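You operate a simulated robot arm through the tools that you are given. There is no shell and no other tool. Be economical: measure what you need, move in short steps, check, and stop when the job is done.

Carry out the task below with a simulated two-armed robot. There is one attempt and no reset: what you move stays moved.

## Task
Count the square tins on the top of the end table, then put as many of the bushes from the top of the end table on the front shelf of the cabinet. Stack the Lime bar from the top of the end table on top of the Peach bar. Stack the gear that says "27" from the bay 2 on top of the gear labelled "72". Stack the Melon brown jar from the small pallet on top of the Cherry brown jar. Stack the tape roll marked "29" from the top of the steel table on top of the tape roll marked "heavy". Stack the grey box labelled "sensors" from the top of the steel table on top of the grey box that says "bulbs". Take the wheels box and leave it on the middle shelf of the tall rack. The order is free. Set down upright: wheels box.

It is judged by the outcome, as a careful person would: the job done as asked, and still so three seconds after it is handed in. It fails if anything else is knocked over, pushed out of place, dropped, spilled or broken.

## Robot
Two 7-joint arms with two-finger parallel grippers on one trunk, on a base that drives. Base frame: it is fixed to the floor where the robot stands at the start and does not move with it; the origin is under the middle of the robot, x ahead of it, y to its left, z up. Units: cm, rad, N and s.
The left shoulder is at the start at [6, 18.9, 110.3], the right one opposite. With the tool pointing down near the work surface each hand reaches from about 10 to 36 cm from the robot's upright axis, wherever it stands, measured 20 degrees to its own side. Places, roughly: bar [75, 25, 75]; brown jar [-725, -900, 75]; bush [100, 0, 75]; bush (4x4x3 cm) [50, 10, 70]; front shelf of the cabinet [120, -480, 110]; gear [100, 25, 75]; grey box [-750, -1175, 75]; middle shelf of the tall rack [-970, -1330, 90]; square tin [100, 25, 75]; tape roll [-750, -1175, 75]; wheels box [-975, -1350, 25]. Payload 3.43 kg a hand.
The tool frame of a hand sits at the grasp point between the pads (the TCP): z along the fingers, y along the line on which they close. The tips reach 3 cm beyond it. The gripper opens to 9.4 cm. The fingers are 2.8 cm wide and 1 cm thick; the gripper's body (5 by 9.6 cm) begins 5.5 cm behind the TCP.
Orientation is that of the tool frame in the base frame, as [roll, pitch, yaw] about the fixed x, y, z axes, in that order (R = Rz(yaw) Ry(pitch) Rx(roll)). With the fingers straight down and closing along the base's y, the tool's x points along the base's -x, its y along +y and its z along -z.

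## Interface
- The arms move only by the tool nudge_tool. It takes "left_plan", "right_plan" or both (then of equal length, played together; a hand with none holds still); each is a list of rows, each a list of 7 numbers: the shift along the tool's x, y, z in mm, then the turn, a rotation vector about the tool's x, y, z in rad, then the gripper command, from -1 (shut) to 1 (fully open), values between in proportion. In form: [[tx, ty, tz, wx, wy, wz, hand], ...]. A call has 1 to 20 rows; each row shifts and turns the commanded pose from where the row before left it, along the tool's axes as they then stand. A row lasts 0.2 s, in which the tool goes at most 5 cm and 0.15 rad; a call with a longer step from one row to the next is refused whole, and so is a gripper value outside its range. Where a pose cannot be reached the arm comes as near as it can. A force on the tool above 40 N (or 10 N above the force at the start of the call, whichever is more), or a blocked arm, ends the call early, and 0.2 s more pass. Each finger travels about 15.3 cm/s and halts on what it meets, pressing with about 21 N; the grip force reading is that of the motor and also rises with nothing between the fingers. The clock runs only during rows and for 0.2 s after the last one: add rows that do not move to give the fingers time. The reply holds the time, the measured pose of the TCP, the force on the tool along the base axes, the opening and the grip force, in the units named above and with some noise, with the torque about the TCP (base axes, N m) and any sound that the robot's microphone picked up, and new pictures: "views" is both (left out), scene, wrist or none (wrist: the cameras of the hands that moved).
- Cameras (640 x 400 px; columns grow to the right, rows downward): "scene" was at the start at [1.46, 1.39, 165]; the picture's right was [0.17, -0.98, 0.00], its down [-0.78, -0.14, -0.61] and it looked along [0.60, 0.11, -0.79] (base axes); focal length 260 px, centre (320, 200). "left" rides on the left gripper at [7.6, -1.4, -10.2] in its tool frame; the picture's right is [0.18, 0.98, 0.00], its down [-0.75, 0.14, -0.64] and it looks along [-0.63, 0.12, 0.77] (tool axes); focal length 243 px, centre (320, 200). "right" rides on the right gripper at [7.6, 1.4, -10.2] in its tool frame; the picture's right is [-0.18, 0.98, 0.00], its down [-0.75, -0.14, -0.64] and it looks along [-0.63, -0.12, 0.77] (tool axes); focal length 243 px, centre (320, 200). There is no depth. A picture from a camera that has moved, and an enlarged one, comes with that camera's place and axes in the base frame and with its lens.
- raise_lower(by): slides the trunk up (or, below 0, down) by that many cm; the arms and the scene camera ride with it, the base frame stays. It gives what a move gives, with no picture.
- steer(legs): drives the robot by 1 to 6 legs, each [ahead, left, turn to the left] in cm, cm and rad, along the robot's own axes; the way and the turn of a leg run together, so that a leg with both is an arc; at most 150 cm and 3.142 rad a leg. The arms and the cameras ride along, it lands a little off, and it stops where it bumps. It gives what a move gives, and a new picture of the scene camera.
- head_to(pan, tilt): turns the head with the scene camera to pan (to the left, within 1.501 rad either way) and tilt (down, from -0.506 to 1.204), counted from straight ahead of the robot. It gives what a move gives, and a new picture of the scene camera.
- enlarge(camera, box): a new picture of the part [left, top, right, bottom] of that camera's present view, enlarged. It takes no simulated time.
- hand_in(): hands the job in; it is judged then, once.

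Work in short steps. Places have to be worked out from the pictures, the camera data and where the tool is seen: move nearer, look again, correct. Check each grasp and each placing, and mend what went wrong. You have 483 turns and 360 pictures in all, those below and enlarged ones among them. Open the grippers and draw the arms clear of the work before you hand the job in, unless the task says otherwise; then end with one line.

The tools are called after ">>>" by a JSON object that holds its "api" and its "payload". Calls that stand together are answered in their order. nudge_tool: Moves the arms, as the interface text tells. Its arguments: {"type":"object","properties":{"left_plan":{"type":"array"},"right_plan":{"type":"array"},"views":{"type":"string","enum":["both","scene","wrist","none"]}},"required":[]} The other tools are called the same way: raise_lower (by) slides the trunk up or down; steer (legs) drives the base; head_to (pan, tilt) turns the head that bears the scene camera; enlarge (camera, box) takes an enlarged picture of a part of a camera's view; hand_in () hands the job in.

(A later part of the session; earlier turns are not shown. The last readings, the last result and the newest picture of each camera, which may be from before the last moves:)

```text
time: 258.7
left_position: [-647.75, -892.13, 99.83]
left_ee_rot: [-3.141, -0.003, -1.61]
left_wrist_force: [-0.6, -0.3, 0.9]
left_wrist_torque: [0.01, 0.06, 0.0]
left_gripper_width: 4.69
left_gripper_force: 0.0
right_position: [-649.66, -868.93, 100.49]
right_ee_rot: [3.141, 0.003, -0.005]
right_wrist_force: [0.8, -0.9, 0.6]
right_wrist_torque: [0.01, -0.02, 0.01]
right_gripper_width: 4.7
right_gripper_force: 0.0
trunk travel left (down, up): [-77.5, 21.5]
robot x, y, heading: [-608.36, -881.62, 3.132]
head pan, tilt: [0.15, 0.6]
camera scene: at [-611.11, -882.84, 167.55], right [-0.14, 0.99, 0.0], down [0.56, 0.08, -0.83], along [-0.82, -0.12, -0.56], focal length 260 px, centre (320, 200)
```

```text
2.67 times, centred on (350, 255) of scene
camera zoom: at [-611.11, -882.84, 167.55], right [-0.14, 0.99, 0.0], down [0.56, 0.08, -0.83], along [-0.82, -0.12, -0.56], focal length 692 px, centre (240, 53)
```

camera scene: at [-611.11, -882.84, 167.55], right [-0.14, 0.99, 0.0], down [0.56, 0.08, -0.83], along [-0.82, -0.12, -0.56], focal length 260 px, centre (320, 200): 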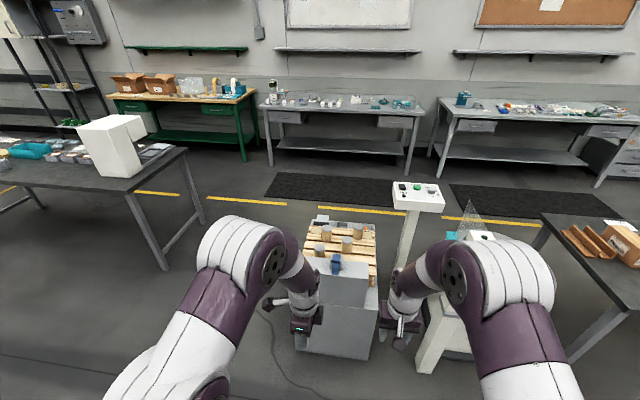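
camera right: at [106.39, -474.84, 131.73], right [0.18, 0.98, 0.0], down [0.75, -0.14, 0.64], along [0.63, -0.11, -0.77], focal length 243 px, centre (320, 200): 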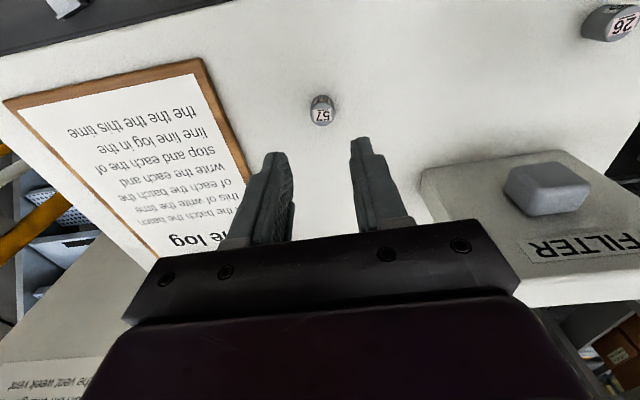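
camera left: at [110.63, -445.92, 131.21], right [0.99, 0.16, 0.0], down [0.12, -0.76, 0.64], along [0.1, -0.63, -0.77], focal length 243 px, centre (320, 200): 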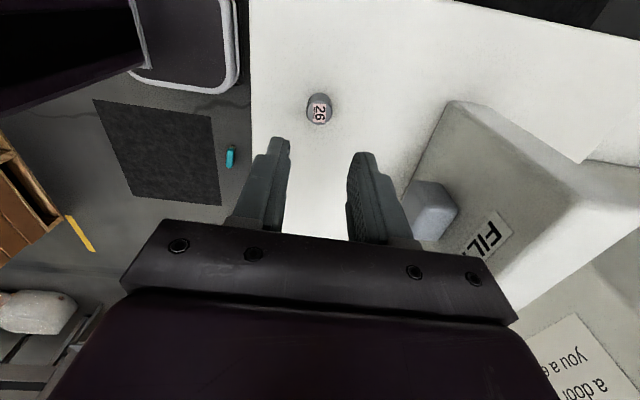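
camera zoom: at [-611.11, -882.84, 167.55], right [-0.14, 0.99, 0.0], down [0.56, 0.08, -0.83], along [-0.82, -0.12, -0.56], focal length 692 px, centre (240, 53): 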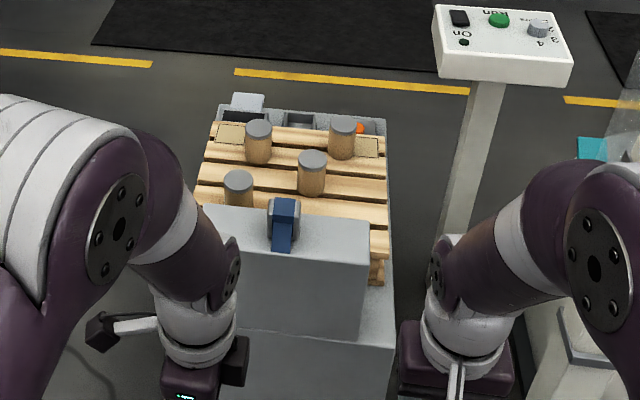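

Four brown jars stand on the pallet; access is best from the -y side. I drive to (-712, -955), turn to face +y and look.

>>> {"api": "steer", "payload": {"legs": [[0, 75, 0], [104, 0, 0], [0, 0, -1.56]]}}

>>> {"api": "head_to", "payload": {"pan": 0.0, "tilt": 0.85}}

>>> {"api": "enlarge", "payload": {"camera": "scene", "box": [220, 100, 420, 260]}}

```text
time: 271.6
left_position: [-725.6, -916.58, 99.85]
left_ee_rot: [3.141, -0.003, 3.119]
left_wrist_force: [-0.3, 0.9, -0.4]
left_wrist_torque: [0.01, 0.04, -0.02]
left_gripper_width: 4.69
left_gripper_force: 0.2
right_position: [-702.56, -914.18, 100.61]
right_ee_rot: [3.141, 0.001, -1.56]
right_wrist_force: [0.1, -0.1, -0.1]
right_wrist_torque: [-0.02, 0.03, 0.03]
right_gripper_width: 4.71
right_gripper_force: 0.0
trunk travel left (down, up): [-77.5, 21.5]
robot x, y, heading: [-714.41, -955.51, 1.579]
head pan, tilt: [0.15, 0.6]
camera scene: at [-715.7, -952.92, 167.55], right [0.99, 0.16, 0.0], down [0.09, -0.56, -0.83], along [-0.13, 0.81, -0.57], focal length 260 px, centre (320, 200)
```

scene: 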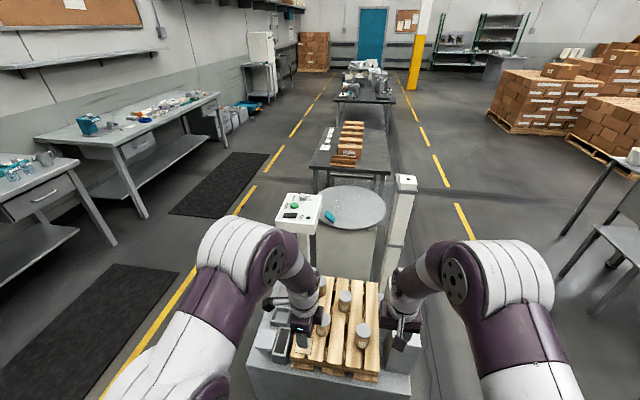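

```text
time: 272.3
left_position: [-725.75, -916.49, 99.91]
left_ee_rot: [-3.141, -0.002, 3.12]
left_wrist_force: [0.0, 0.3, 0.7]
left_wrist_torque: [0.02, 0.01, -0.01]
left_gripper_width: 4.7
left_gripper_force: 0.0
right_position: [-702.44, -914.29, 100.4]
right_ee_rot: [3.141, 0.001, -1.558]
right_wrist_force: [-0.4, -0.3, 0.8]
right_wrist_torque: [-0.01, 0.03, -0.01]
right_gripper_width: 4.69
right_gripper_force: 0.0
trunk travel left (down, up): [-77.5, 21.5]
robot x, y, heading: [-714.41, -955.36, 1.582]
head pan, tilt: [0.0, 0.85]
camera scene: at [-714.36, -953.82, 165.46], right [1.0, 0.01, 0.0], down [0.01, -0.75, -0.66], along [-0.01, 0.66, -0.75], focal length 260 px, centre (320, 200)
```

scene: 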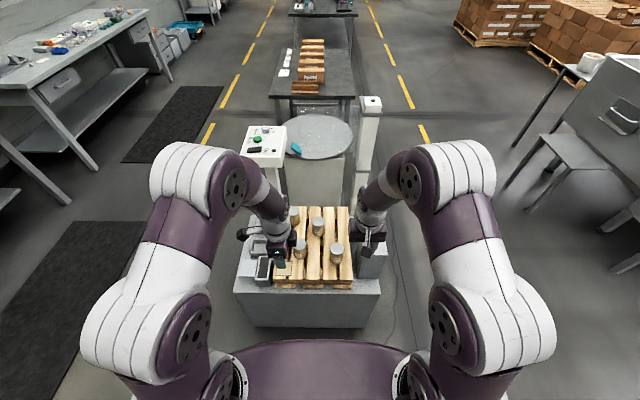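

```text
2.50 times, centred on (320, 180) of scene
camera zoom: at [-714.36, -953.82, 165.46], right [1.0, 0.01, 0.0], down [0.01, -0.75, -0.66], along [-0.01, 0.66, -0.75], focal length 649 px, centre (320, 250)
```

zoom: 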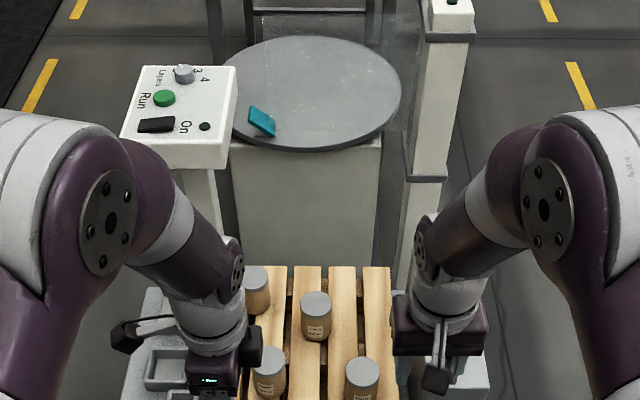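

>>> {"api": "enlarge", "payload": {"camera": "scene", "box": [282, 198, 352, 278]}}

>>> {"api": "enlarge", "payload": {"camera": "left", "box": [0, 0, 640, 400]}}

>>> {"api": "enlarge", "payload": {"camera": "right", "box": [0, 0, 640, 400]}}

```text
5.00 times, centred on (317, 238) of scene
camera zoom: at [-714.36, -953.82, 165.46], right [1.0, 0.01, 0.0], down [0.01, -0.75, -0.66], along [-0.01, 0.66, -0.75], focal length 1298 px, centre (335, 10)
```

zoom: 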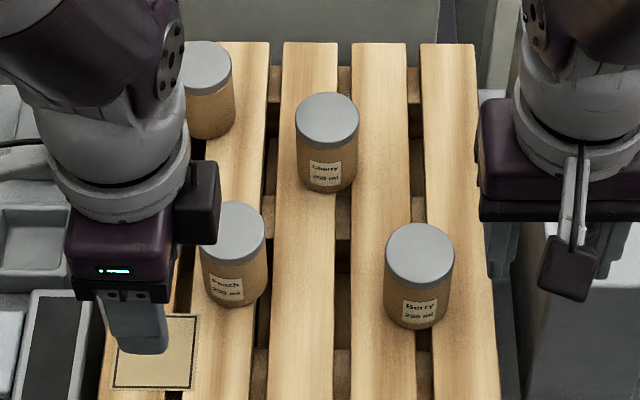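

```text
1.00 times, centred on (320, 200) of left (not enlarged: the box is as wide or as high as the picture)
camera zoom: at [-733.31, -917.91, 110.22], right [-0.16, 0.99, 0.0], down [0.76, 0.12, 0.64], along [0.63, 0.1, -0.77], focal length 243 px, centre (320, 200)
```

zoom: 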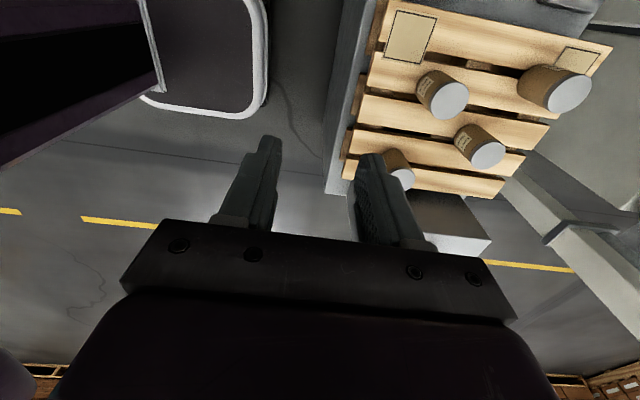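

```text
1.00 times, centred on (320, 200) of right (not enlarged: the box is as wide or as high as the picture)
camera zoom: at [-703.87, -921.94, 110.64], right [-0.99, 0.17, 0.0], down [0.13, 0.75, 0.64], along [0.11, 0.63, -0.77], focal length 243 px, centre (320, 200)
```

zoom: 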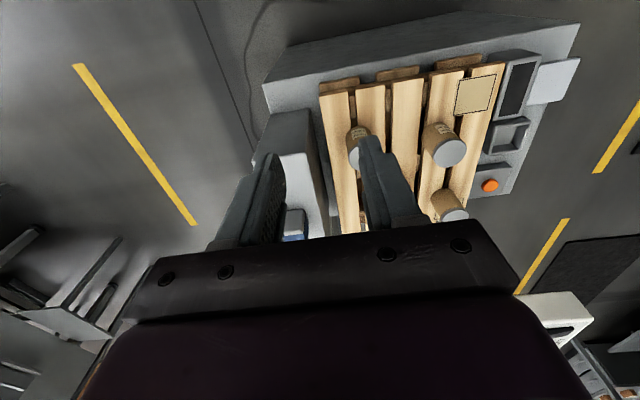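

Peach, Berry and Cherry are labelled; the fourth (back-left, ≈(-728, -876), lid z≈69) must be Melon. I raise the right hand, lower the trunk 18 cm and creep forward.

>>> {"api": "nudge_tool", "payload": {"left_plan": [[0, 0, -10, 0, 0, 0, 1], [0, 0, -10, 0, 0, 0, 1], [0, 0, 0, 0, 0, 0, 1], [0, 0, 0, 0, 0, 0, 1], [0, 0, 0, 0, 0, 0, 1], [0, 0, 0, 0, 0, 0, 1]], "right_plan": [[0, 0, -30, 0, 0, 0, 0], [0, 0, -30, 0, 0, 0, 0], [0, 0, -30, 0, 0, 0, 0], [0, 0, -30, 0, 0, 0, 0], [0, 0, -30, 0, 0, 0, 0], [0, 0, 0, 0, 0, 0, 0]], "views": "none"}}

>>> {"api": "raise_lower", "payload": {"by": -18}}

>>> {"api": "steer", "payload": {"legs": [[18, 0, 0]]}}

>>> {"api": "enlarge", "payload": {"camera": "left", "box": [160, 0, 640, 300]}}

```text
time: 273.7
left_position: [-725.7, -916.65, 101.67]
left_ee_rot: [3.141, -0.004, 3.12]
left_wrist_force: [0.8, -0.7, -1.4]
left_wrist_torque: [0.04, -0.02, -0.03]
left_gripper_width: 9.42
left_gripper_force: 0.0
right_position: [-702.71, -914.14, 115.48]
right_ee_rot: [3.141, 0.0, -1.558]
right_wrist_force: [-0.9, -0.8, 0.1]
right_wrist_torque: [-0.02, -0.02, 0.02]
right_gripper_width: 4.71
right_gripper_force: 0.1
trunk travel left (down, up): [-77.5, 21.5]
robot x, y, heading: [-714.47, -955.66, 1.583]
head pan, tilt: [0.0, 0.85]
```

```text
time: 275.7
left_position: [-725.59, -916.62, 83.9]
left_ee_rot: [3.141, -0.003, 3.118]
left_wrist_force: [0.2, 0.0, -0.9]
left_wrist_torque: [0.0, 0.0, -0.04]
left_gripper_width: 9.38
left_gripper_force: 0.0
right_position: [-702.53, -914.14, 97.49]
right_ee_rot: [-3.141, 0.001, -1.559]
right_wrist_force: [1.1, 0.4, 0.0]
right_wrist_torque: [0.02, 0.0, -0.02]
right_gripper_width: 4.68
right_gripper_force: 0.0
trunk travel left (down, up): [-59.5, 39.5]
robot x, y, heading: [-714.57, -955.49, 1.579]
head pan, tilt: [0.0, 0.85]
```

```text
time: 277.2
left_position: [-726.14, -898.45, 83.77]
left_ee_rot: [3.141, -0.003, 3.122]
left_wrist_force: [-0.7, 0.3, -0.2]
left_wrist_torque: [-0.05, 0.01, 0.01]
left_gripper_width: 9.4
left_gripper_force: 0.0
right_position: [-702.93, -896.0, 97.55]
right_ee_rot: [-3.141, 0.001, -1.555]
right_wrist_force: [-0.5, -0.1, -0.4]
right_wrist_torque: [0.02, -0.01, 0.01]
right_gripper_width: 4.71
right_gripper_force: 0.0
trunk travel left (down, up): [-59.5, 39.5]
robot x, y, heading: [-714.69, -937.64, 1.583]
head pan, tilt: [0.0, 0.85]
camera scene: at [-714.61, -935.6, 147.46], right [1.0, 0.01, 0.0], down [0.01, -0.75, -0.66], along [-0.01, 0.66, -0.75], focal length 260 px, centre (320, 200)
```

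scene: 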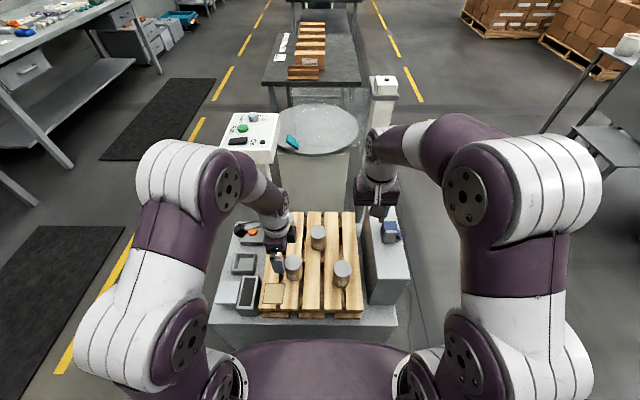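

```text
1.33 times, centred on (400, 150) of left
camera zoom: at [-733.64, -899.83, 94.14], right [-0.16, 0.99, 0.0], down [0.76, 0.13, 0.64], along [0.63, 0.11, -0.77], focal length 324 px, centre (213, 267)
```

zoom: 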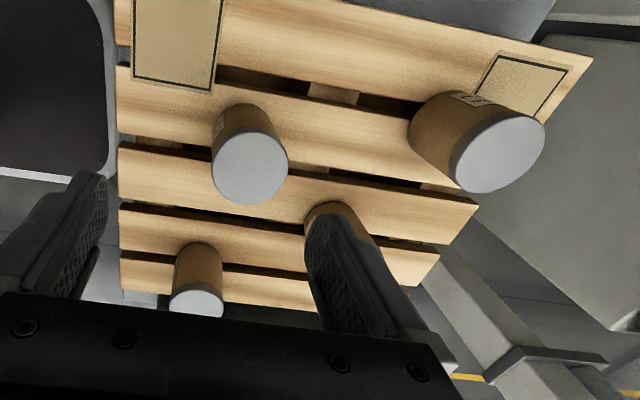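

>>> {"api": "enlarge", "payload": {"camera": "left", "box": [460, 50, 580, 150]}}

```text
4.00 times, centred on (520, 100) of left
camera zoom: at [-733.64, -899.83, 94.14], right [-0.16, 0.99, 0.0], down [0.76, 0.13, 0.64], along [0.63, 0.11, -0.77], focal length 970 px, centre (-480, 600)
```

zoom: 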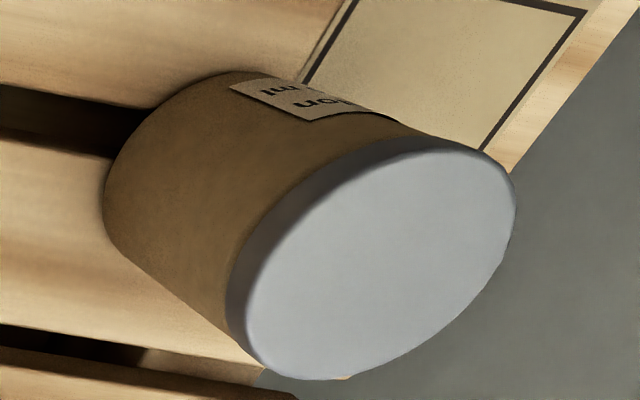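

Label "...on" confirms Melon. I move the left hand above it.

>>> {"api": "nudge_tool", "payload": {"left_plan": [[3, 25, 0, 0, 0, 0, 1], [3, 25, 0, 0, 0, 0, 1], [3, 25, 0, 0, 0, 0, 1], [3, 25, 0, 0, 0, 0, 1], [3, 25, 0, 0, 0, 0, 1], [3, 25, 0, 0, 0, 0, 1], [3, 25, 0, 0, 0, 0, 1], [2, 25, 0, 0, 0, 0, 1], [0, 22, 0, 0, 0, 0, 1], [0, 0, 0, 0, 0, 0, 1]], "views": "wrist"}}

```text
time: 279.4
left_position: [-728.1, -878.84, 82.63]
left_ee_rot: [3.141, -0.004, 3.123]
left_wrist_force: [-1.6, -0.1, -0.3]
left_wrist_torque: [-0.01, 0.0, 0.01]
left_gripper_width: 9.39
left_gripper_force: 0.1
left hand out of reach, approached as far as the arm can: row 8, 9
right_position: [-703.06, -895.93, 97.42]
right_ee_rot: [-3.141, 0.0, -1.554]
right_wrist_force: [-0.6, 0.0, -0.2]
right_wrist_torque: [-0.04, -0.01, 0.0]
right_gripper_width: 4.72
right_gripper_force: 0.0
trunk travel left (down, up): [-59.5, 39.5]
robot x, y, heading: [-714.85, -937.86, 1.587]
head pan, tilt: [0.0, 0.85]
camera left: at [-735.78, -880.2, 92.84], right [-0.16, 0.99, 0.0], down [0.76, 0.13, 0.64], along [0.63, 0.11, -0.77], focal length 243 px, centre (320, 200)
```

left: 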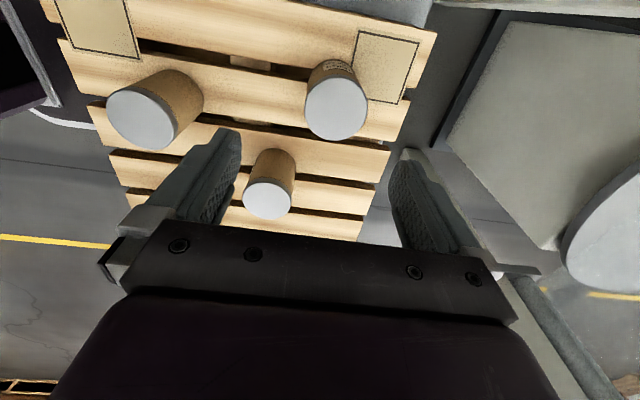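

>>> {"api": "nudge_tool", "payload": {"left_plan": [[0, 5, 20, 0, 0, 0, 1], [0, 6, 20, 0, 0, 0, 1], [0, 6, 20, 0, 0, 0, 1], [0, 0, 0, 0, 0, 0, 1]], "views": "wrist"}}

```text
time: 280.4
left_position: [-728.1, -877.22, 76.58]
left_ee_rot: [3.139, -0.004, 3.121]
left_wrist_force: [0.2, -0.3, -0.3]
left_wrist_torque: [0.01, -0.01, -0.01]
left_gripper_width: 9.41
left_gripper_force: 0.0
right_position: [-702.85, -896.17, 97.71]
right_ee_rot: [-3.142, 0.001, -1.555]
right_wrist_force: [1.1, -0.4, -0.2]
right_wrist_torque: [0.03, 0.0, 0.0]
right_gripper_width: 4.67
right_gripper_force: 0.0
trunk travel left (down, up): [-59.5, 39.5]
robot x, y, heading: [-714.62, -937.71, 1.584]
head pan, tilt: [0.0, 0.85]
camera left: at [-735.74, -878.55, 86.98], right [-0.16, 0.99, 0.0], down [0.76, 0.13, 0.64], along [0.63, 0.11, -0.77], focal length 243 px, centre (320, 200)
```

left: 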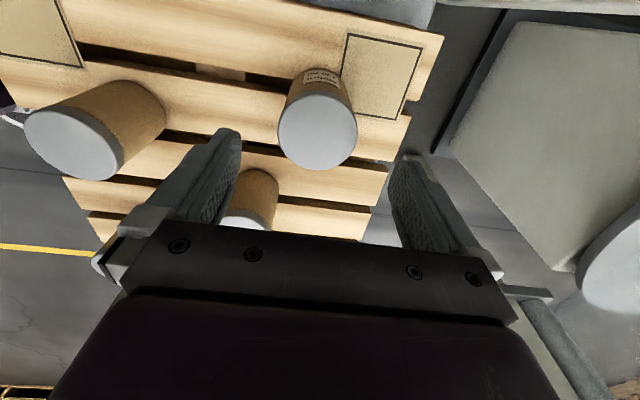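

>>> {"api": "nudge_tool", "payload": {"left_plan": [[0, 0, 20, 0, 0, 0, 1], [0, 0, 20, 0, 0, 0, 1], [0, 0, 20, 0, 0, 0, 1], [0, 0, 20, 0, 0, 0, 1], [0, 0, 17, 0, 0, 0, 1], [0, 0, 0, 0, 0, 0, 0.6], [0, 0, 0, 0, 0, 0, 0.2], [0, 0, 0, 0, 0, 0, -0.2], [0, 0, 0, 0, 0, 0, -1], [0, 0, 0, 0, 0, 0, -1], [0, 0, 0, 0, 0, 0, -1]], "views": "wrist"}}

```text
time: 282.8
left_position: [-728.08, -877.13, 66.85]
left_ee_rot: [3.141, -0.004, 3.123]
left_wrist_force: [0.6, -0.5, -0.3]
left_wrist_torque: [0.03, -0.01, -0.01]
left_gripper_width: 5.82
left_gripper_force: 21.5
right_position: [-702.93, -896.02, 97.5]
right_ee_rot: [3.141, -0.001, -1.555]
right_wrist_force: [0.1, -0.8, -0.1]
right_wrist_torque: [0.0, 0.02, 0.03]
right_gripper_width: 4.73
right_gripper_force: 0.0
trunk travel left (down, up): [-59.5, 39.5]
robot x, y, heading: [-714.43, -937.66, 1.588]
head pan, tilt: [0.0, 0.85]
camera left: at [-735.84, -878.45, 77.24], right [-0.16, 0.99, 0.0], down [0.76, 0.13, 0.64], along [0.63, 0.11, -0.77], focal length 243 px, centre (320, 200)
```

left: 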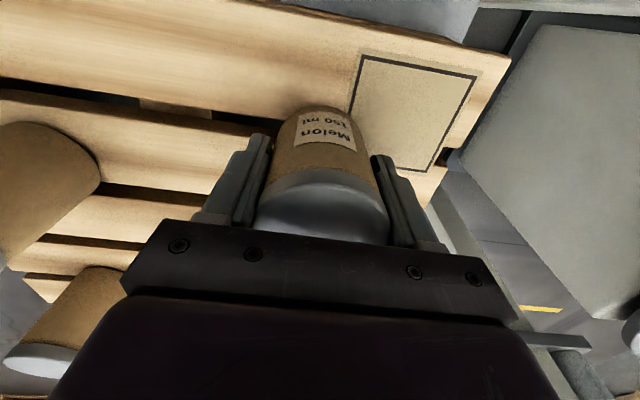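

Melon gripped. I lift slowly, then pull back toward above Cherry (-716.2, -882.8).

>>> {"api": "nudge_tool", "payload": {"left_plan": [[0, 0, -4, 0, 0, 0, -1], [0, 0, -6, 0, 0, 0, -1], [0, 0, -10, 0, 0, 0, -1], [0, 0, -15, 0, 0, 0, -1], [0, 0, -20, 0, 0, 0, -1], [0, 0, -20, 0, 0, 0, -1], [0, -6, -20, 0, 0, 0, -1], [0, -10, -20, 0, 0, 0, -1], [0, -10, -15, 0, 0, 0, -1], [0, -10, 0, 0, 0, 0, -1], [0, 0, 0, 0, 0, 0, -1]], "views": "wrist"}}

```text
time: 285.2
left_position: [-728.24, -880.96, 79.82]
left_ee_rot: [3.141, -0.003, 3.121]
left_wrist_force: [-0.4, 0.5, -1.2]
left_wrist_torque: [0.02, 0.0, 0.0]
left_gripper_width: 5.81
left_gripper_force: 20.6
right_position: [-703.04, -896.07, 97.52]
right_ee_rot: [3.141, 0.0, -1.555]
right_wrist_force: [0.1, -0.4, 0.5]
right_wrist_torque: [0.0, -0.02, -0.02]
right_gripper_width: 4.7
right_gripper_force: 0.1
trunk travel left (down, up): [-59.5, 39.5]
robot x, y, heading: [-714.76, -937.45, 1.586]
head pan, tilt: [0.0, 0.85]
camera left: at [-735.8, -882.19, 90.18], right [-0.16, 0.99, 0.0], down [0.76, 0.13, 0.64], along [0.63, 0.11, -0.77], focal length 243 px, centre (320, 200)
```

left: 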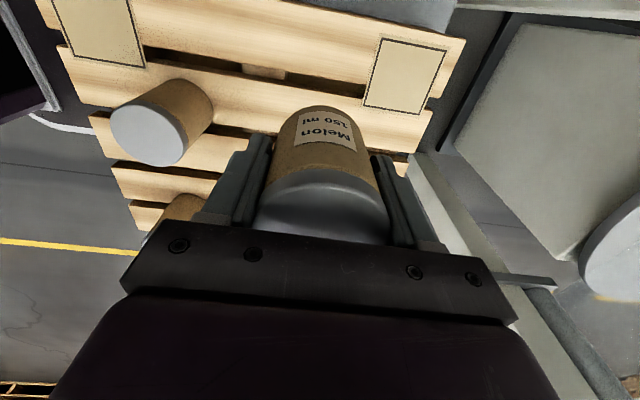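

>>> {"api": "nudge_tool", "payload": {"left_plan": [[-15, -3, 0, 0, 0, 0, -1], [-20, -3, 0, 0, 0, 0, -1], [-20, -3, 0, 0, 0, 0, -1], [-20, -3, 0, 0, 0, 0, -1], [-20, -3, 0, 0, 0, 0, -1], [-15, -3, 0, 0, 0, 0, -1], [-11, 0, 0, 0, 0, 0, -1], [0, 0, 0, 0, 0, 0, -1]], "views": "both"}}

>>> {"api": "enlarge", "payload": {"camera": "scene", "box": [260, 200, 380, 300]}}

```text
time: 287.0
left_position: [-716.13, -882.8, 79.82]
left_ee_rot: [-3.141, -0.002, 3.123]
left_wrist_force: [-0.5, -0.5, -1.4]
left_wrist_torque: [0.04, 0.0, -0.04]
left_gripper_width: 5.79
left_gripper_force: 21.3
right_position: [-702.91, -895.93, 97.5]
right_ee_rot: [3.14, 0.0, -1.554]
right_wrist_force: [-0.8, -0.5, 0.0]
right_wrist_torque: [0.0, 0.01, -0.01]
right_gripper_width: 4.69
right_gripper_force: 0.0
trunk travel left (down, up): [-59.5, 39.5]
robot x, y, heading: [-714.49, -937.33, 1.587]
head pan, tilt: [0.0, 0.85]
camera scene: at [-714.63, -935.71, 147.46], right [1.0, 0.01, 0.0], down [0.01, -0.75, -0.66], along [-0.01, 0.66, -0.75], focal length 260 px, centre (320, 200)
camera left: at [-723.79, -884.15, 90.3], right [-0.16, 0.99, 0.0], down [0.76, 0.13, 0.64], along [0.63, 0.11, -0.77], focal length 243 px, centre (320, 200)
```

scene: 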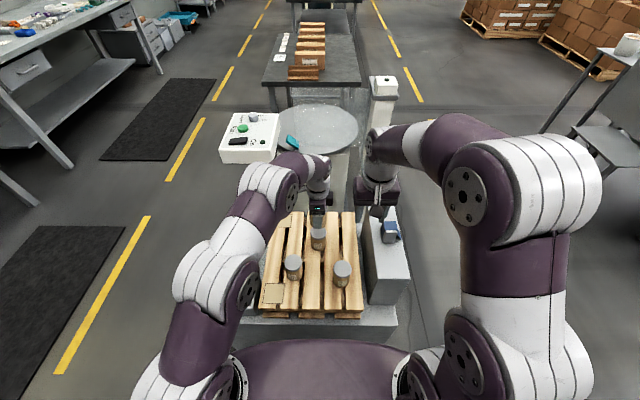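
left: 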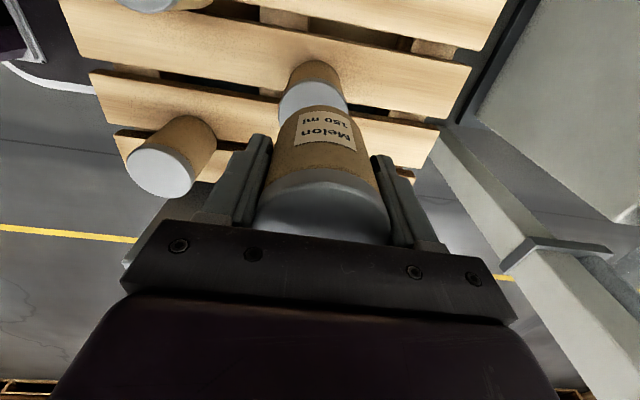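

```text
4.00 times, centred on (320, 250) of scene
camera zoom: at [-714.63, -935.71, 147.46], right [1.0, 0.01, 0.0], down [0.01, -0.75, -0.66], along [-0.01, 0.66, -0.75], focal length 1038 px, centre (320, 0)
```

zoom: 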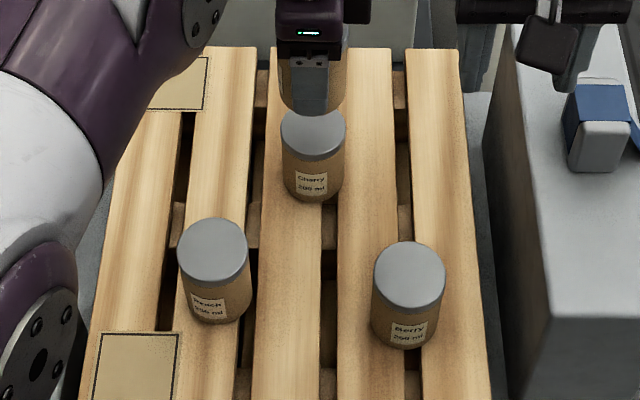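

>>> {"api": "nudge_tool", "payload": {"left_plan": [[2, -4, 15, 0, 0, 0, -1], [0, 0, 15, 0, 0, 0, -1], [0, 0, 8, 0, 0, 0, -1], [0, 0, 0, 0, 0, 0, -1]], "views": "wrist"}}

>>> {"api": "enlarge", "payload": {"camera": "scene", "box": [290, 210, 350, 260]}}

```text
time: 288.0
left_position: [-716.3, -883.09, 75.97]
left_ee_rot: [3.141, -0.004, 3.122]
left_wrist_force: [-0.5, 1.0, -0.5]
left_wrist_torque: [0.0, -0.01, 0.01]
left_gripper_width: 5.83
left_gripper_force: 21.2
right_position: [-703.03, -896.05, 97.52]
right_ee_rot: [-3.141, -0.001, -1.555]
right_wrist_force: [-0.4, -0.6, -0.6]
right_wrist_torque: [0.02, 0.01, -0.02]
right_gripper_width: 4.72
right_gripper_force: 0.1
trunk travel left (down, up): [-59.5, 39.5]
robot x, y, heading: [-714.9, -937.59, 1.584]
head pan, tilt: [0.0, 0.85]
camera left: at [-723.97, -884.52, 86.45], right [-0.16, 0.99, 0.0], down [0.76, 0.13, 0.64], along [0.63, 0.11, -0.77], focal length 243 px, centre (320, 200)
```

left: 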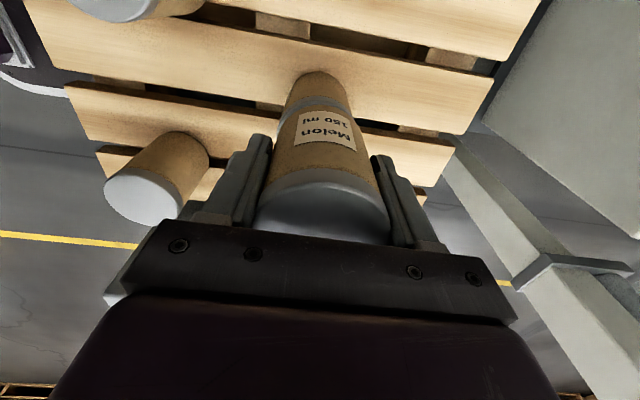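

```text
8.00 times, centred on (320, 235) of scene
camera zoom: at [-714.6, -935.71, 147.46], right [1.0, 0.01, 0.0], down [0.01, -0.75, -0.66], along [-0.01, 0.66, -0.75], focal length 2076 px, centre (320, -80)
```

zoom: 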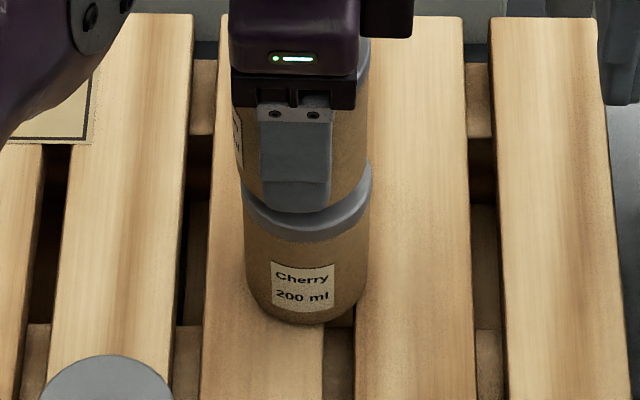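

>>> {"api": "nudge_tool", "payload": {"left_plan": [[-3, -1, 4, 0, 0, 0, -1], [0, 0, 4, 0, 0, 0, -1], [0, 0, 3, 0, 0, 0, -1], [0, 0, 3, 0, 0, 0, -1], [0, 0, 0, 0, 0, 0, -1]], "views": "none"}}

>>> {"api": "nudge_tool", "payload": {"left_plan": [[0, 0, 2, 0, 0, 0, -1], [0, 0, 2, 0, 0, 0, -1], [0, 0, 0, 0, 0, 0, -1]], "views": "wrist"}}

>>> {"api": "enlarge", "payload": {"camera": "scene", "box": [290, 210, 350, 260]}}

```text
time: 289.2
left_position: [-715.98, -883.31, 74.94]
left_ee_rot: [3.138, -0.002, 3.12]
left_wrist_force: [3.0, 3.4, 19.9]
left_wrist_torque: [-0.08, -0.15, 0.01]
left_gripper_width: 5.79
left_gripper_force: 21.5
right_position: [-702.83, -896.33, 97.48]
right_ee_rot: [3.141, 0.003, -1.555]
right_wrist_force: [0.4, 0.7, 0.5]
right_wrist_torque: [0.0, 0.03, 0.0]
right_gripper_width: 4.71
right_gripper_force: 0.2
trunk travel left (down, up): [-59.5, 39.5]
robot x, y, heading: [-714.64, -937.78, 1.582]
head pan, tilt: [0.0, 0.85]
```

```text
time: 290.0
left_position: [-716.05, -883.46, 74.37]
left_ee_rot: [3.139, -0.004, 3.122]
left_wrist_force: [-0.8, 3.5, 17.3]
left_wrist_torque: [0.07, -0.02, 0.05]
left_gripper_width: 5.78
left_gripper_force: 21.8
right_position: [-702.88, -896.14, 97.53]
right_ee_rot: [-3.139, 0.001, -1.554]
right_wrist_force: [-0.3, 0.1, -0.6]
right_wrist_torque: [0.0, 0.01, -0.01]
right_gripper_width: 4.69
right_gripper_force: 0.0
trunk travel left (down, up): [-59.5, 39.5]
robot x, y, heading: [-714.77, -937.76, 1.583]
head pan, tilt: [0.0, 0.85]
camera left: at [-723.68, -884.76, 84.75], right [-0.16, 0.99, 0.0], down [0.76, 0.12, 0.64], along [0.63, 0.11, -0.77], focal length 243 px, centre (320, 200)
```

left: 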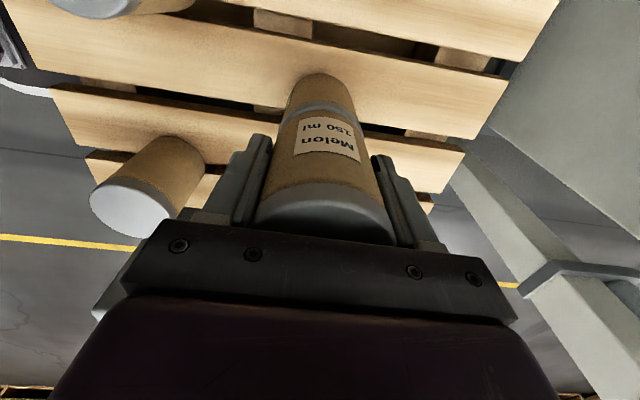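

```text
8.00 times, centred on (320, 235) of scene
camera zoom: at [-714.6, -935.92, 147.46], right [1.0, 0.01, 0.0], down [0.01, -0.75, -0.66], along [-0.01, 0.66, -0.75], focal length 2076 px, centre (320, -80)
```

zoom: 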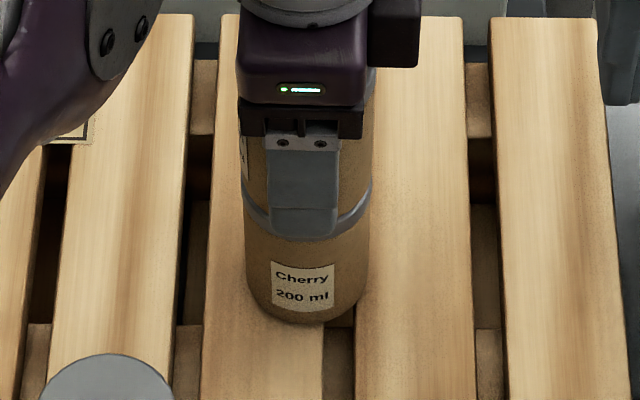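

Melon rests squarely on Cherry. I release and retreat upward.

>>> {"api": "nudge_tool", "payload": {"left_plan": [[0, 0, -2, 0, 0, 0, 0.35], [0, 0, 0, 0, 0, 0, 0.5], [0, 0, 0, 0, 0, 0, 0.6], [0, 0, -10, 0, 0, 0, 0.6], [0, 0, -20, 0, 0, 0, 0.6], [0, 0, -20, 0, 0, 0, 0.6], [0, 0, -20, 0, 0, 0, 0.6], [0, 0, -20, 0, 0, 0, 0.6], [0, 0, 0, 0, 0, 0, 0.6]], "views": "both"}}

```text
time: 292.0
left_position: [-716.12, -883.48, 83.45]
left_ee_rot: [3.141, -0.004, 3.124]
left_wrist_force: [-0.7, -0.2, -0.1]
left_wrist_torque: [0.0, 0.0, 0.02]
left_gripper_width: 7.53
left_gripper_force: 0.2
right_position: [-702.91, -896.0, 97.46]
right_ee_rot: [-3.141, -0.001, -1.555]
right_wrist_force: [-0.3, 0.3, -0.3]
right_wrist_torque: [0.03, -0.02, -0.01]
right_gripper_width: 4.7
right_gripper_force: 0.1
trunk travel left (down, up): [-59.5, 39.5]
robot x, y, heading: [-714.59, -937.66, 1.585]
head pan, tilt: [0.0, 0.85]
camera scene: at [-714.6, -935.7, 147.46], right [1.0, 0.01, 0.0], down [0.01, -0.75, -0.66], along [-0.01, 0.66, -0.75], focal length 260 px, centre (320, 200)
camera left: at [-723.7, -884.81, 93.85], right [-0.16, 0.99, 0.0], down [0.76, 0.13, 0.64], along [0.63, 0.11, -0.77], focal length 243 px, centre (320, 200)
```

scene: 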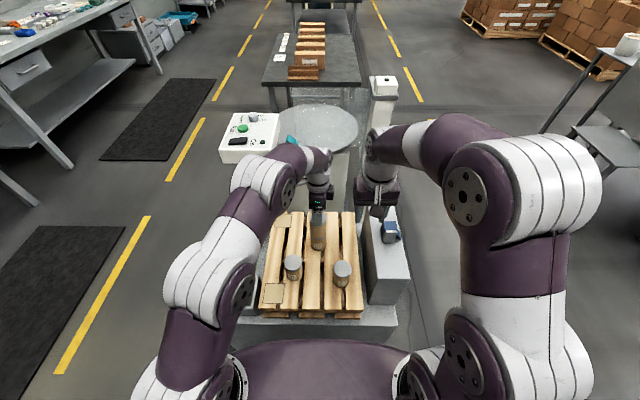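
left: 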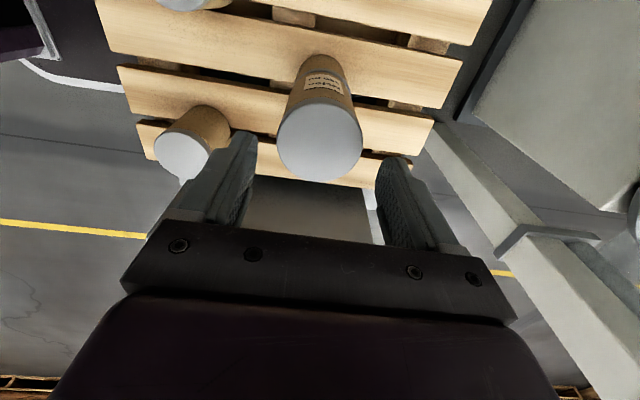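

Melon stays on Cherry. I raise the hands with the trunk, back off and turn around to look at the steel table.

>>> {"api": "raise_lower", "payload": {"by": 18}}

>>> {"api": "steer", "payload": {"legs": [[-22, 0, 0], [0, -50, 0], [0, 0, 3.14]]}}

>>> {"api": "head_to", "payload": {"pan": -0.2, "tilt": 0.5}}

```text
time: 294.0
left_position: [-716.08, -883.51, 101.48]
left_ee_rot: [3.141, -0.004, 3.123]
left_wrist_force: [0.6, 0.3, 0.6]
left_wrist_torque: [0.02, 0.01, 0.01]
left_gripper_width: 7.51
left_gripper_force: 0.0
right_position: [-703.04, -896.04, 115.4]
right_ee_rot: [3.14, 0.0, -1.555]
right_wrist_force: [0.3, -0.4, 0.8]
right_wrist_torque: [0.0, 0.0, -0.03]
right_gripper_width: 4.7
right_gripper_force: 0.1
trunk travel left (down, up): [-77.5, 21.5]
robot x, y, heading: [-714.74, -937.56, 1.583]
head pan, tilt: [0.0, 0.85]
```

```text
time: 305.7
left_position: [-661.45, -1012.83, 101.47]
left_ee_rot: [-3.14, -0.003, 0.004]
left_wrist_force: [-0.1, -0.6, 0.2]
left_wrist_torque: [0.02, -0.02, 0.02]
left_gripper_width: 7.5
left_gripper_force: 0.1
right_position: [-674.82, -1000.53, 115.49]
right_ee_rot: [-3.141, 0.001, 1.609]
right_wrist_force: [-0.2, 0.3, -0.4]
right_wrist_torque: [-0.01, 0.01, -0.02]
right_gripper_width: 4.72
right_gripper_force: 0.1
trunk travel left (down, up): [-77.5, 21.5]
robot x, y, heading: [-664.04, -958.93, -1.536]
head pan, tilt: [0.0, 0.85]
camera scene: at [-664.01, -960.49, 165.46], right [-1.0, -0.04, 0.0], down [-0.03, 0.75, -0.66], along [0.02, -0.66, -0.75], focal length 260 px, centre (320, 200)
```

scene: 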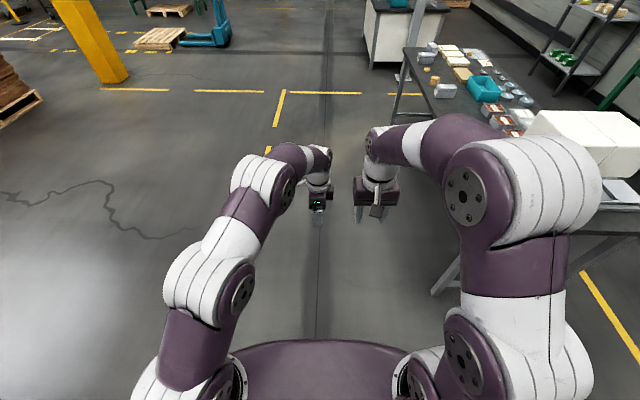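

```text
time: 306.5
left_position: [-661.64, -1012.86, 101.49]
left_ee_rot: [-3.141, -0.004, 0.004]
left_wrist_force: [-1.4, -0.7, 0.2]
left_wrist_torque: [-0.02, 0.0, -0.02]
left_gripper_width: 7.54
left_gripper_force: 0.0
right_position: [-674.87, -1000.47, 115.38]
right_ee_rot: [3.141, -0.001, 1.609]
right_wrist_force: [-0.1, -0.7, -0.2]
right_wrist_torque: [-0.02, 0.0, 0.02]
right_gripper_width: 4.68
right_gripper_force: 0.1
trunk travel left (down, up): [-77.5, 21.5]
robot x, y, heading: [-663.93, -958.74, -1.543]
head pan, tilt: [-0.201, 0.499]
camera scene: at [-665.78, -961.66, 168.45], right [-0.99, 0.16, 0.0], down [0.08, 0.47, -0.88], along [-0.14, -0.87, -0.48], focal length 260 px, centre (320, 200)
```

scene: 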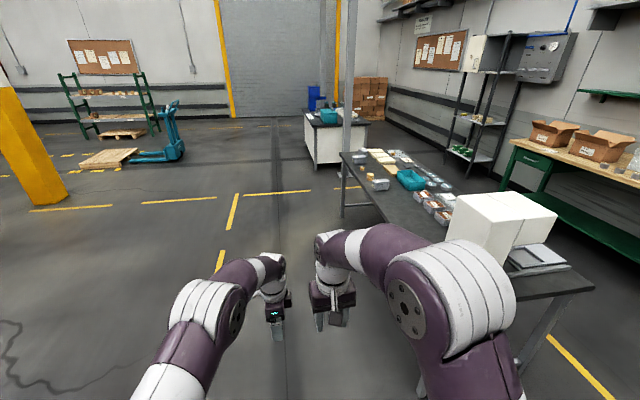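

The steel table's east edge is at x≈-733 (y -1030…-1230). I drive to y≈-1165 and turn to face it (-x).

>>> {"api": "steer", "payload": {"legs": [[0, 0, -0.028], [103, 0, 0], [103, 0, 0], [0, 0, -1.57]]}}

>>> {"api": "head_to", "payload": {"pan": 0.0, "tilt": 0.75}}

```text
time: 321.0
left_position: [-714.5, -1168.83, 101.52]
left_ee_rot: [-3.141, -0.004, -1.57]
left_wrist_force: [0.2, -0.2, 0.7]
left_wrist_torque: [-0.01, 0.04, 0.01]
left_gripper_width: 7.53
left_gripper_force: 0.0
right_position: [-702.0, -1155.29, 115.37]
right_ee_rot: [-3.14, 0.0, 0.035]
right_wrist_force: [0.3, 1.3, 0.3]
right_wrist_torque: [0.03, 0.0, 0.04]
right_gripper_width: 4.69
right_gripper_force: 0.0
trunk travel left (down, up): [-77.5, 21.5]
robot x, y, heading: [-660.29, -1166.27, -3.106]
head pan, tilt: [-0.201, 0.499]
camera scene: at [-663.28, -1164.55, 168.46], right [0.17, 0.99, 0.0], down [0.47, -0.08, -0.88], along [-0.87, 0.15, -0.48], focal length 260 px, centre (320, 200)
```

scene: 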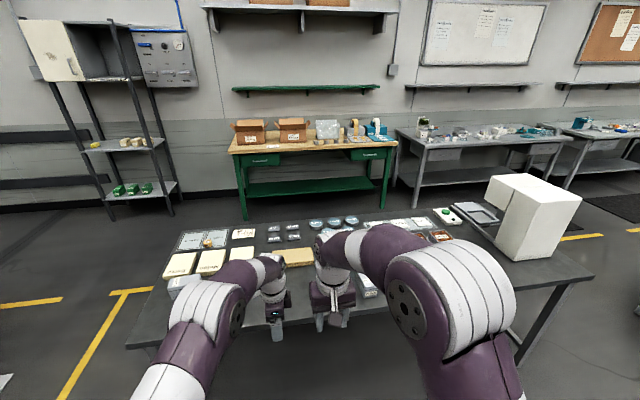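

```text
time: 321.7
left_position: [-714.56, -1168.75, 101.42]
left_ee_rot: [-3.141, -0.001, -1.571]
left_wrist_force: [-0.1, 0.6, -0.1]
left_wrist_torque: [-0.02, 0.03, -0.02]
left_gripper_width: 7.53
left_gripper_force: 0.0
right_position: [-702.23, -1155.33, 115.55]
right_ee_rot: [-3.141, -0.001, 0.034]
right_wrist_force: [0.5, 0.5, 0.4]
right_wrist_torque: [-0.02, 0.0, -0.03]
right_gripper_width: 4.7
right_gripper_force: 0.0
trunk travel left (down, up): [-77.5, 21.5]
robot x, y, heading: [-660.13, -1166.06, -3.104]
head pan, tilt: [0.0, 0.75]
camera scene: at [-662.6, -1166.33, 166.27], right [-0.03, 1.0, 0.0], down [0.68, 0.02, -0.73], along [-0.73, -0.02, -0.68], focal length 260 px, centre (320, 200)
```

scene: 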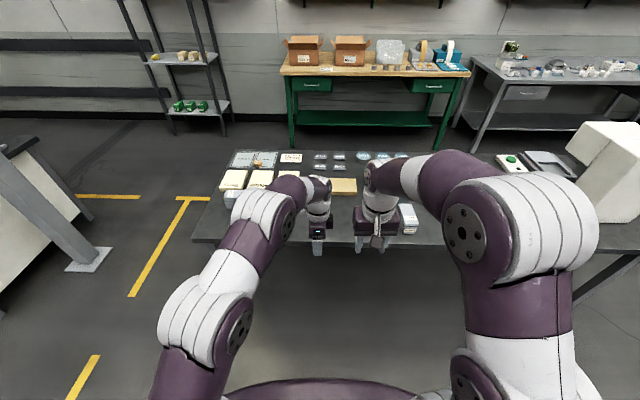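

I spread both hands aside to view the table top.

>>> {"api": "nudge_tool", "payload": {"left_plan": [[25, -20, 0, 0, 0, 0, 1], [25, -20, 0, 0, 0, 0, 1], [25, -20, 0, 0, 0, 0, 1], [25, -20, 0, 0, 0, 0, 1], [25, -20, 0, 0, 0, 0, 1], [25, -20, 0, 0, 0, 0, 1], [25, -20, 0, 0, 0, 0, 1], [25, 0, 0, 0, 0, 0, 1]], "right_plan": [[12, -25, 10, 0, 0, 0, 1], [12, -25, 10, 0, 0, 0, 1], [12, -25, 10, 0, 0, 0, 1], [12, -25, 10, 0, 0, 0, 1], [0, -25, 10, 0, 0, 0, 1], [0, -25, 10, 0, 0, 0, 1], [0, -25, 10, 0, 0, 0, 1], [0, -25, 10, 0, 0, 0, 1]], "views": "scene"}}

>>> {"api": "enlarge", "payload": {"camera": "scene", "box": [190, 140, 430, 260]}}

```text
time: 323.5
left_position: [-700.63, -1188.86, 101.52]
left_ee_rot: [3.14, -0.002, -1.571]
left_wrist_force: [0.6, 0.6, 0.2]
left_wrist_torque: [-0.01, 0.01, 0.0]
left_gripper_width: 9.4
left_gripper_force: 0.1
right_position: [-698.1, -1135.21, 107.51]
right_ee_rot: [3.141, 0.0, 0.036]
right_wrist_force: [-1.1, -0.7, 0.4]
right_wrist_torque: [0.02, -0.01, 0.03]
right_gripper_width: 9.41
right_gripper_force: 0.0
trunk travel left (down, up): [-77.5, 21.5]
robot x, y, heading: [-660.3, -1166.37, -3.107]
head pan, tilt: [0.0, 0.75]
camera scene: at [-662.72, -1166.31, 166.26], right [-0.03, 1.0, 0.0], down [0.68, 0.02, -0.73], along [-0.73, -0.02, -0.68], focal length 260 px, centre (320, 200)
```

scene: 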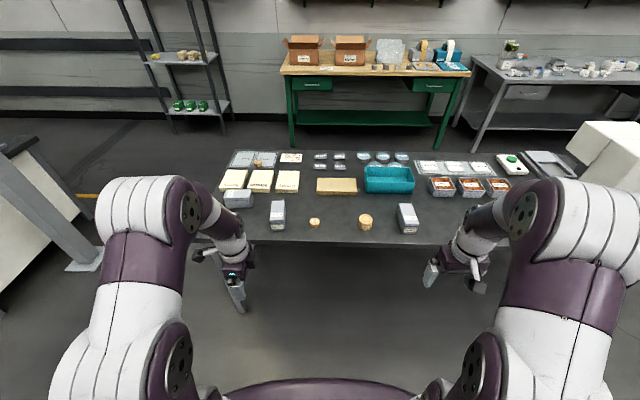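

```text
2.67 times, centred on (310, 200) of scene
camera zoom: at [-662.72, -1166.31, 166.26], right [-0.03, 1.0, 0.0], down [0.68, 0.02, -0.73], along [-0.73, -0.02, -0.68], focal length 692 px, centre (347, 200)
```

zoom: 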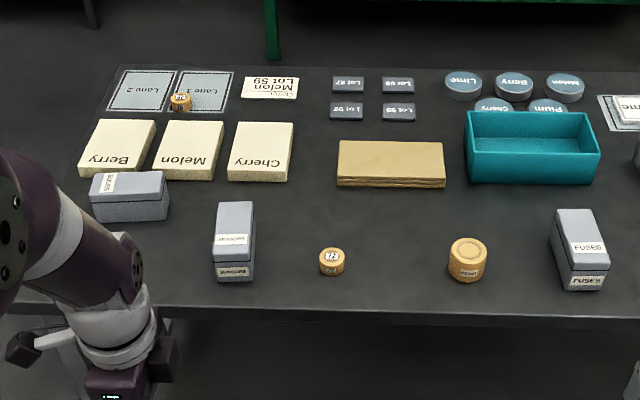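

>>> {"api": "enlarge", "payload": {"camera": "scene", "box": [215, 180, 295, 235]}}

>>> {"api": "enlarge", "payload": {"camera": "scene", "box": [300, 205, 380, 240]}}

>>> {"api": "enlarge", "payload": {"camera": "scene", "box": [235, 145, 285, 175]}}

```text
7.27 times, centred on (255, 208) of scene
camera zoom: at [-662.72, -1166.31, 166.26], right [-0.03, 1.0, 0.0], down [0.68, 0.02, -0.73], along [-0.73, -0.02, -0.68], focal length 1888 px, centre (793, 146)
```

zoom: 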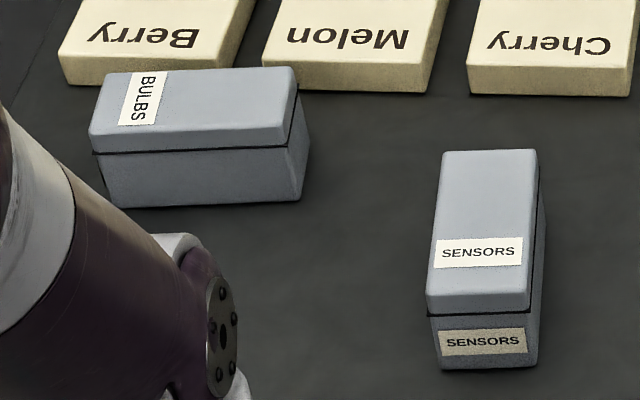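

```text
8.00 times, centred on (340, 222) of scene
camera zoom: at [-662.72, -1166.31, 166.26], right [-0.03, 1.0, 0.0], down [0.68, 0.02, -0.73], along [-0.73, -0.02, -0.68], focal length 2076 px, centre (160, 20)
```

zoom: 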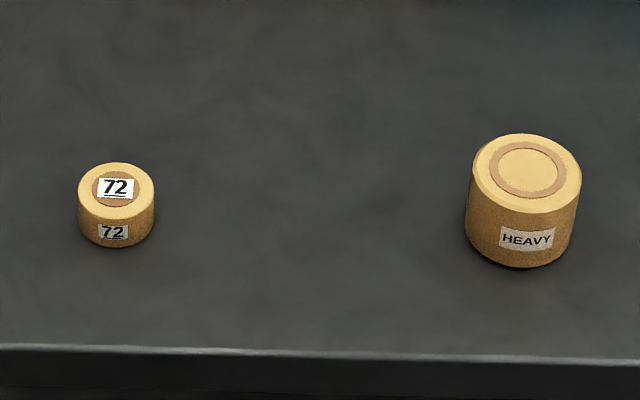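

```text
12.80 times, centred on (260, 160) of scene
camera zoom: at [-662.72, -1166.31, 166.26], right [-0.03, 1.0, 0.0], down [0.68, 0.02, -0.73], along [-0.73, -0.02, -0.68], focal length 3322 px, centre (1088, 712)
```

zoom: 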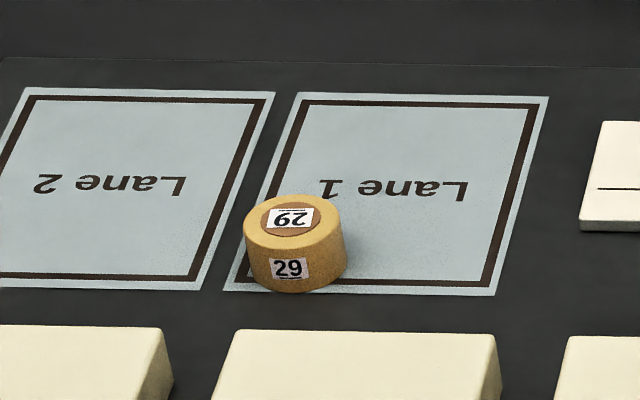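

Tape "29" lies at the back (≈(-790, -1207)), "HEAVY" in front (≈(-743, -1148)); SENSORS ≈(-746, -1188), BULBS ≈(-757, -1210). I start with the boxes: drive 44 cm closer and view with the left camera.

>>> {"api": "steer", "payload": {"legs": [[0, 16, -0.035], [42, 0, 0]]}}

>>> {"api": "enlarge", "payload": {"camera": "left", "box": [0, 0, 640, 400]}}

```text
time: 327.1
left_position: [-742.68, -1202.73, 101.64]
left_ee_rot: [-3.14, -0.005, -1.617]
left_wrist_force: [0.2, 0.1, 0.0]
left_wrist_torque: [0.0, 0.02, 0.02]
left_gripper_width: 9.4
left_gripper_force: 0.0
right_position: [-737.86, -1149.0, 107.56]
right_ee_rot: [-3.14, 0.001, -0.011]
right_wrist_force: [0.5, 0.3, 0.2]
right_wrist_torque: [0.01, 0.0, 0.0]
right_gripper_width: 9.41
right_gripper_force: 0.0
trunk travel left (down, up): [-77.5, 21.5]
robot x, y, heading: [-701.26, -1181.9, 3.131]
head pan, tilt: [0.0, 0.75]
camera scene: at [-703.81, -1181.87, 166.26], right [0.01, 1.0, 0.0], down [0.68, -0.01, -0.73], along [-0.73, 0.01, -0.68], focal length 260 px, centre (320, 200)
```

scene: 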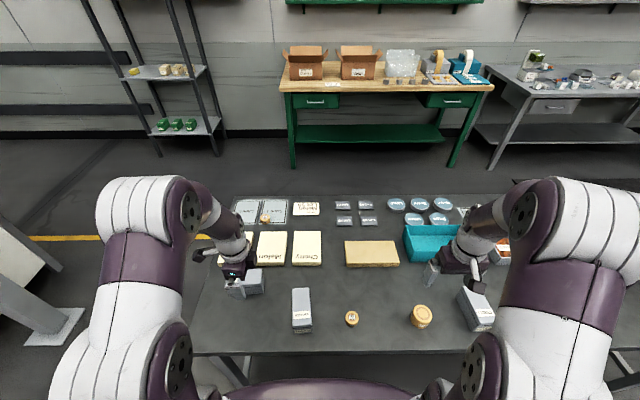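

```text
1.00 times, centred on (320, 200) of left (not enlarged: the box is as wide or as high as the picture)
camera zoom: at [-741.56, -1210.38, 111.91], right [-0.99, -0.14, 0.0], down [-0.11, 0.76, 0.64], along [-0.09, 0.63, -0.77], focal length 243 px, centre (320, 200)
```

zoom: 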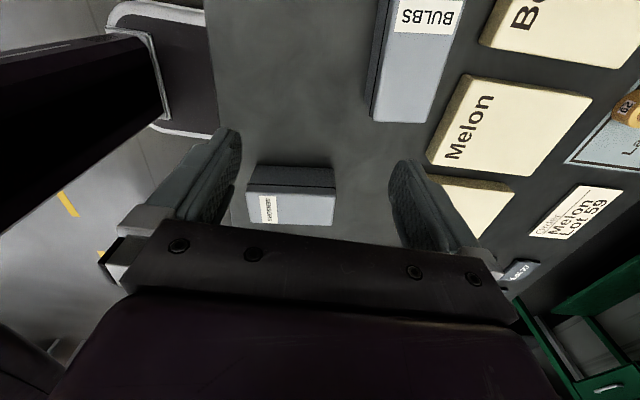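

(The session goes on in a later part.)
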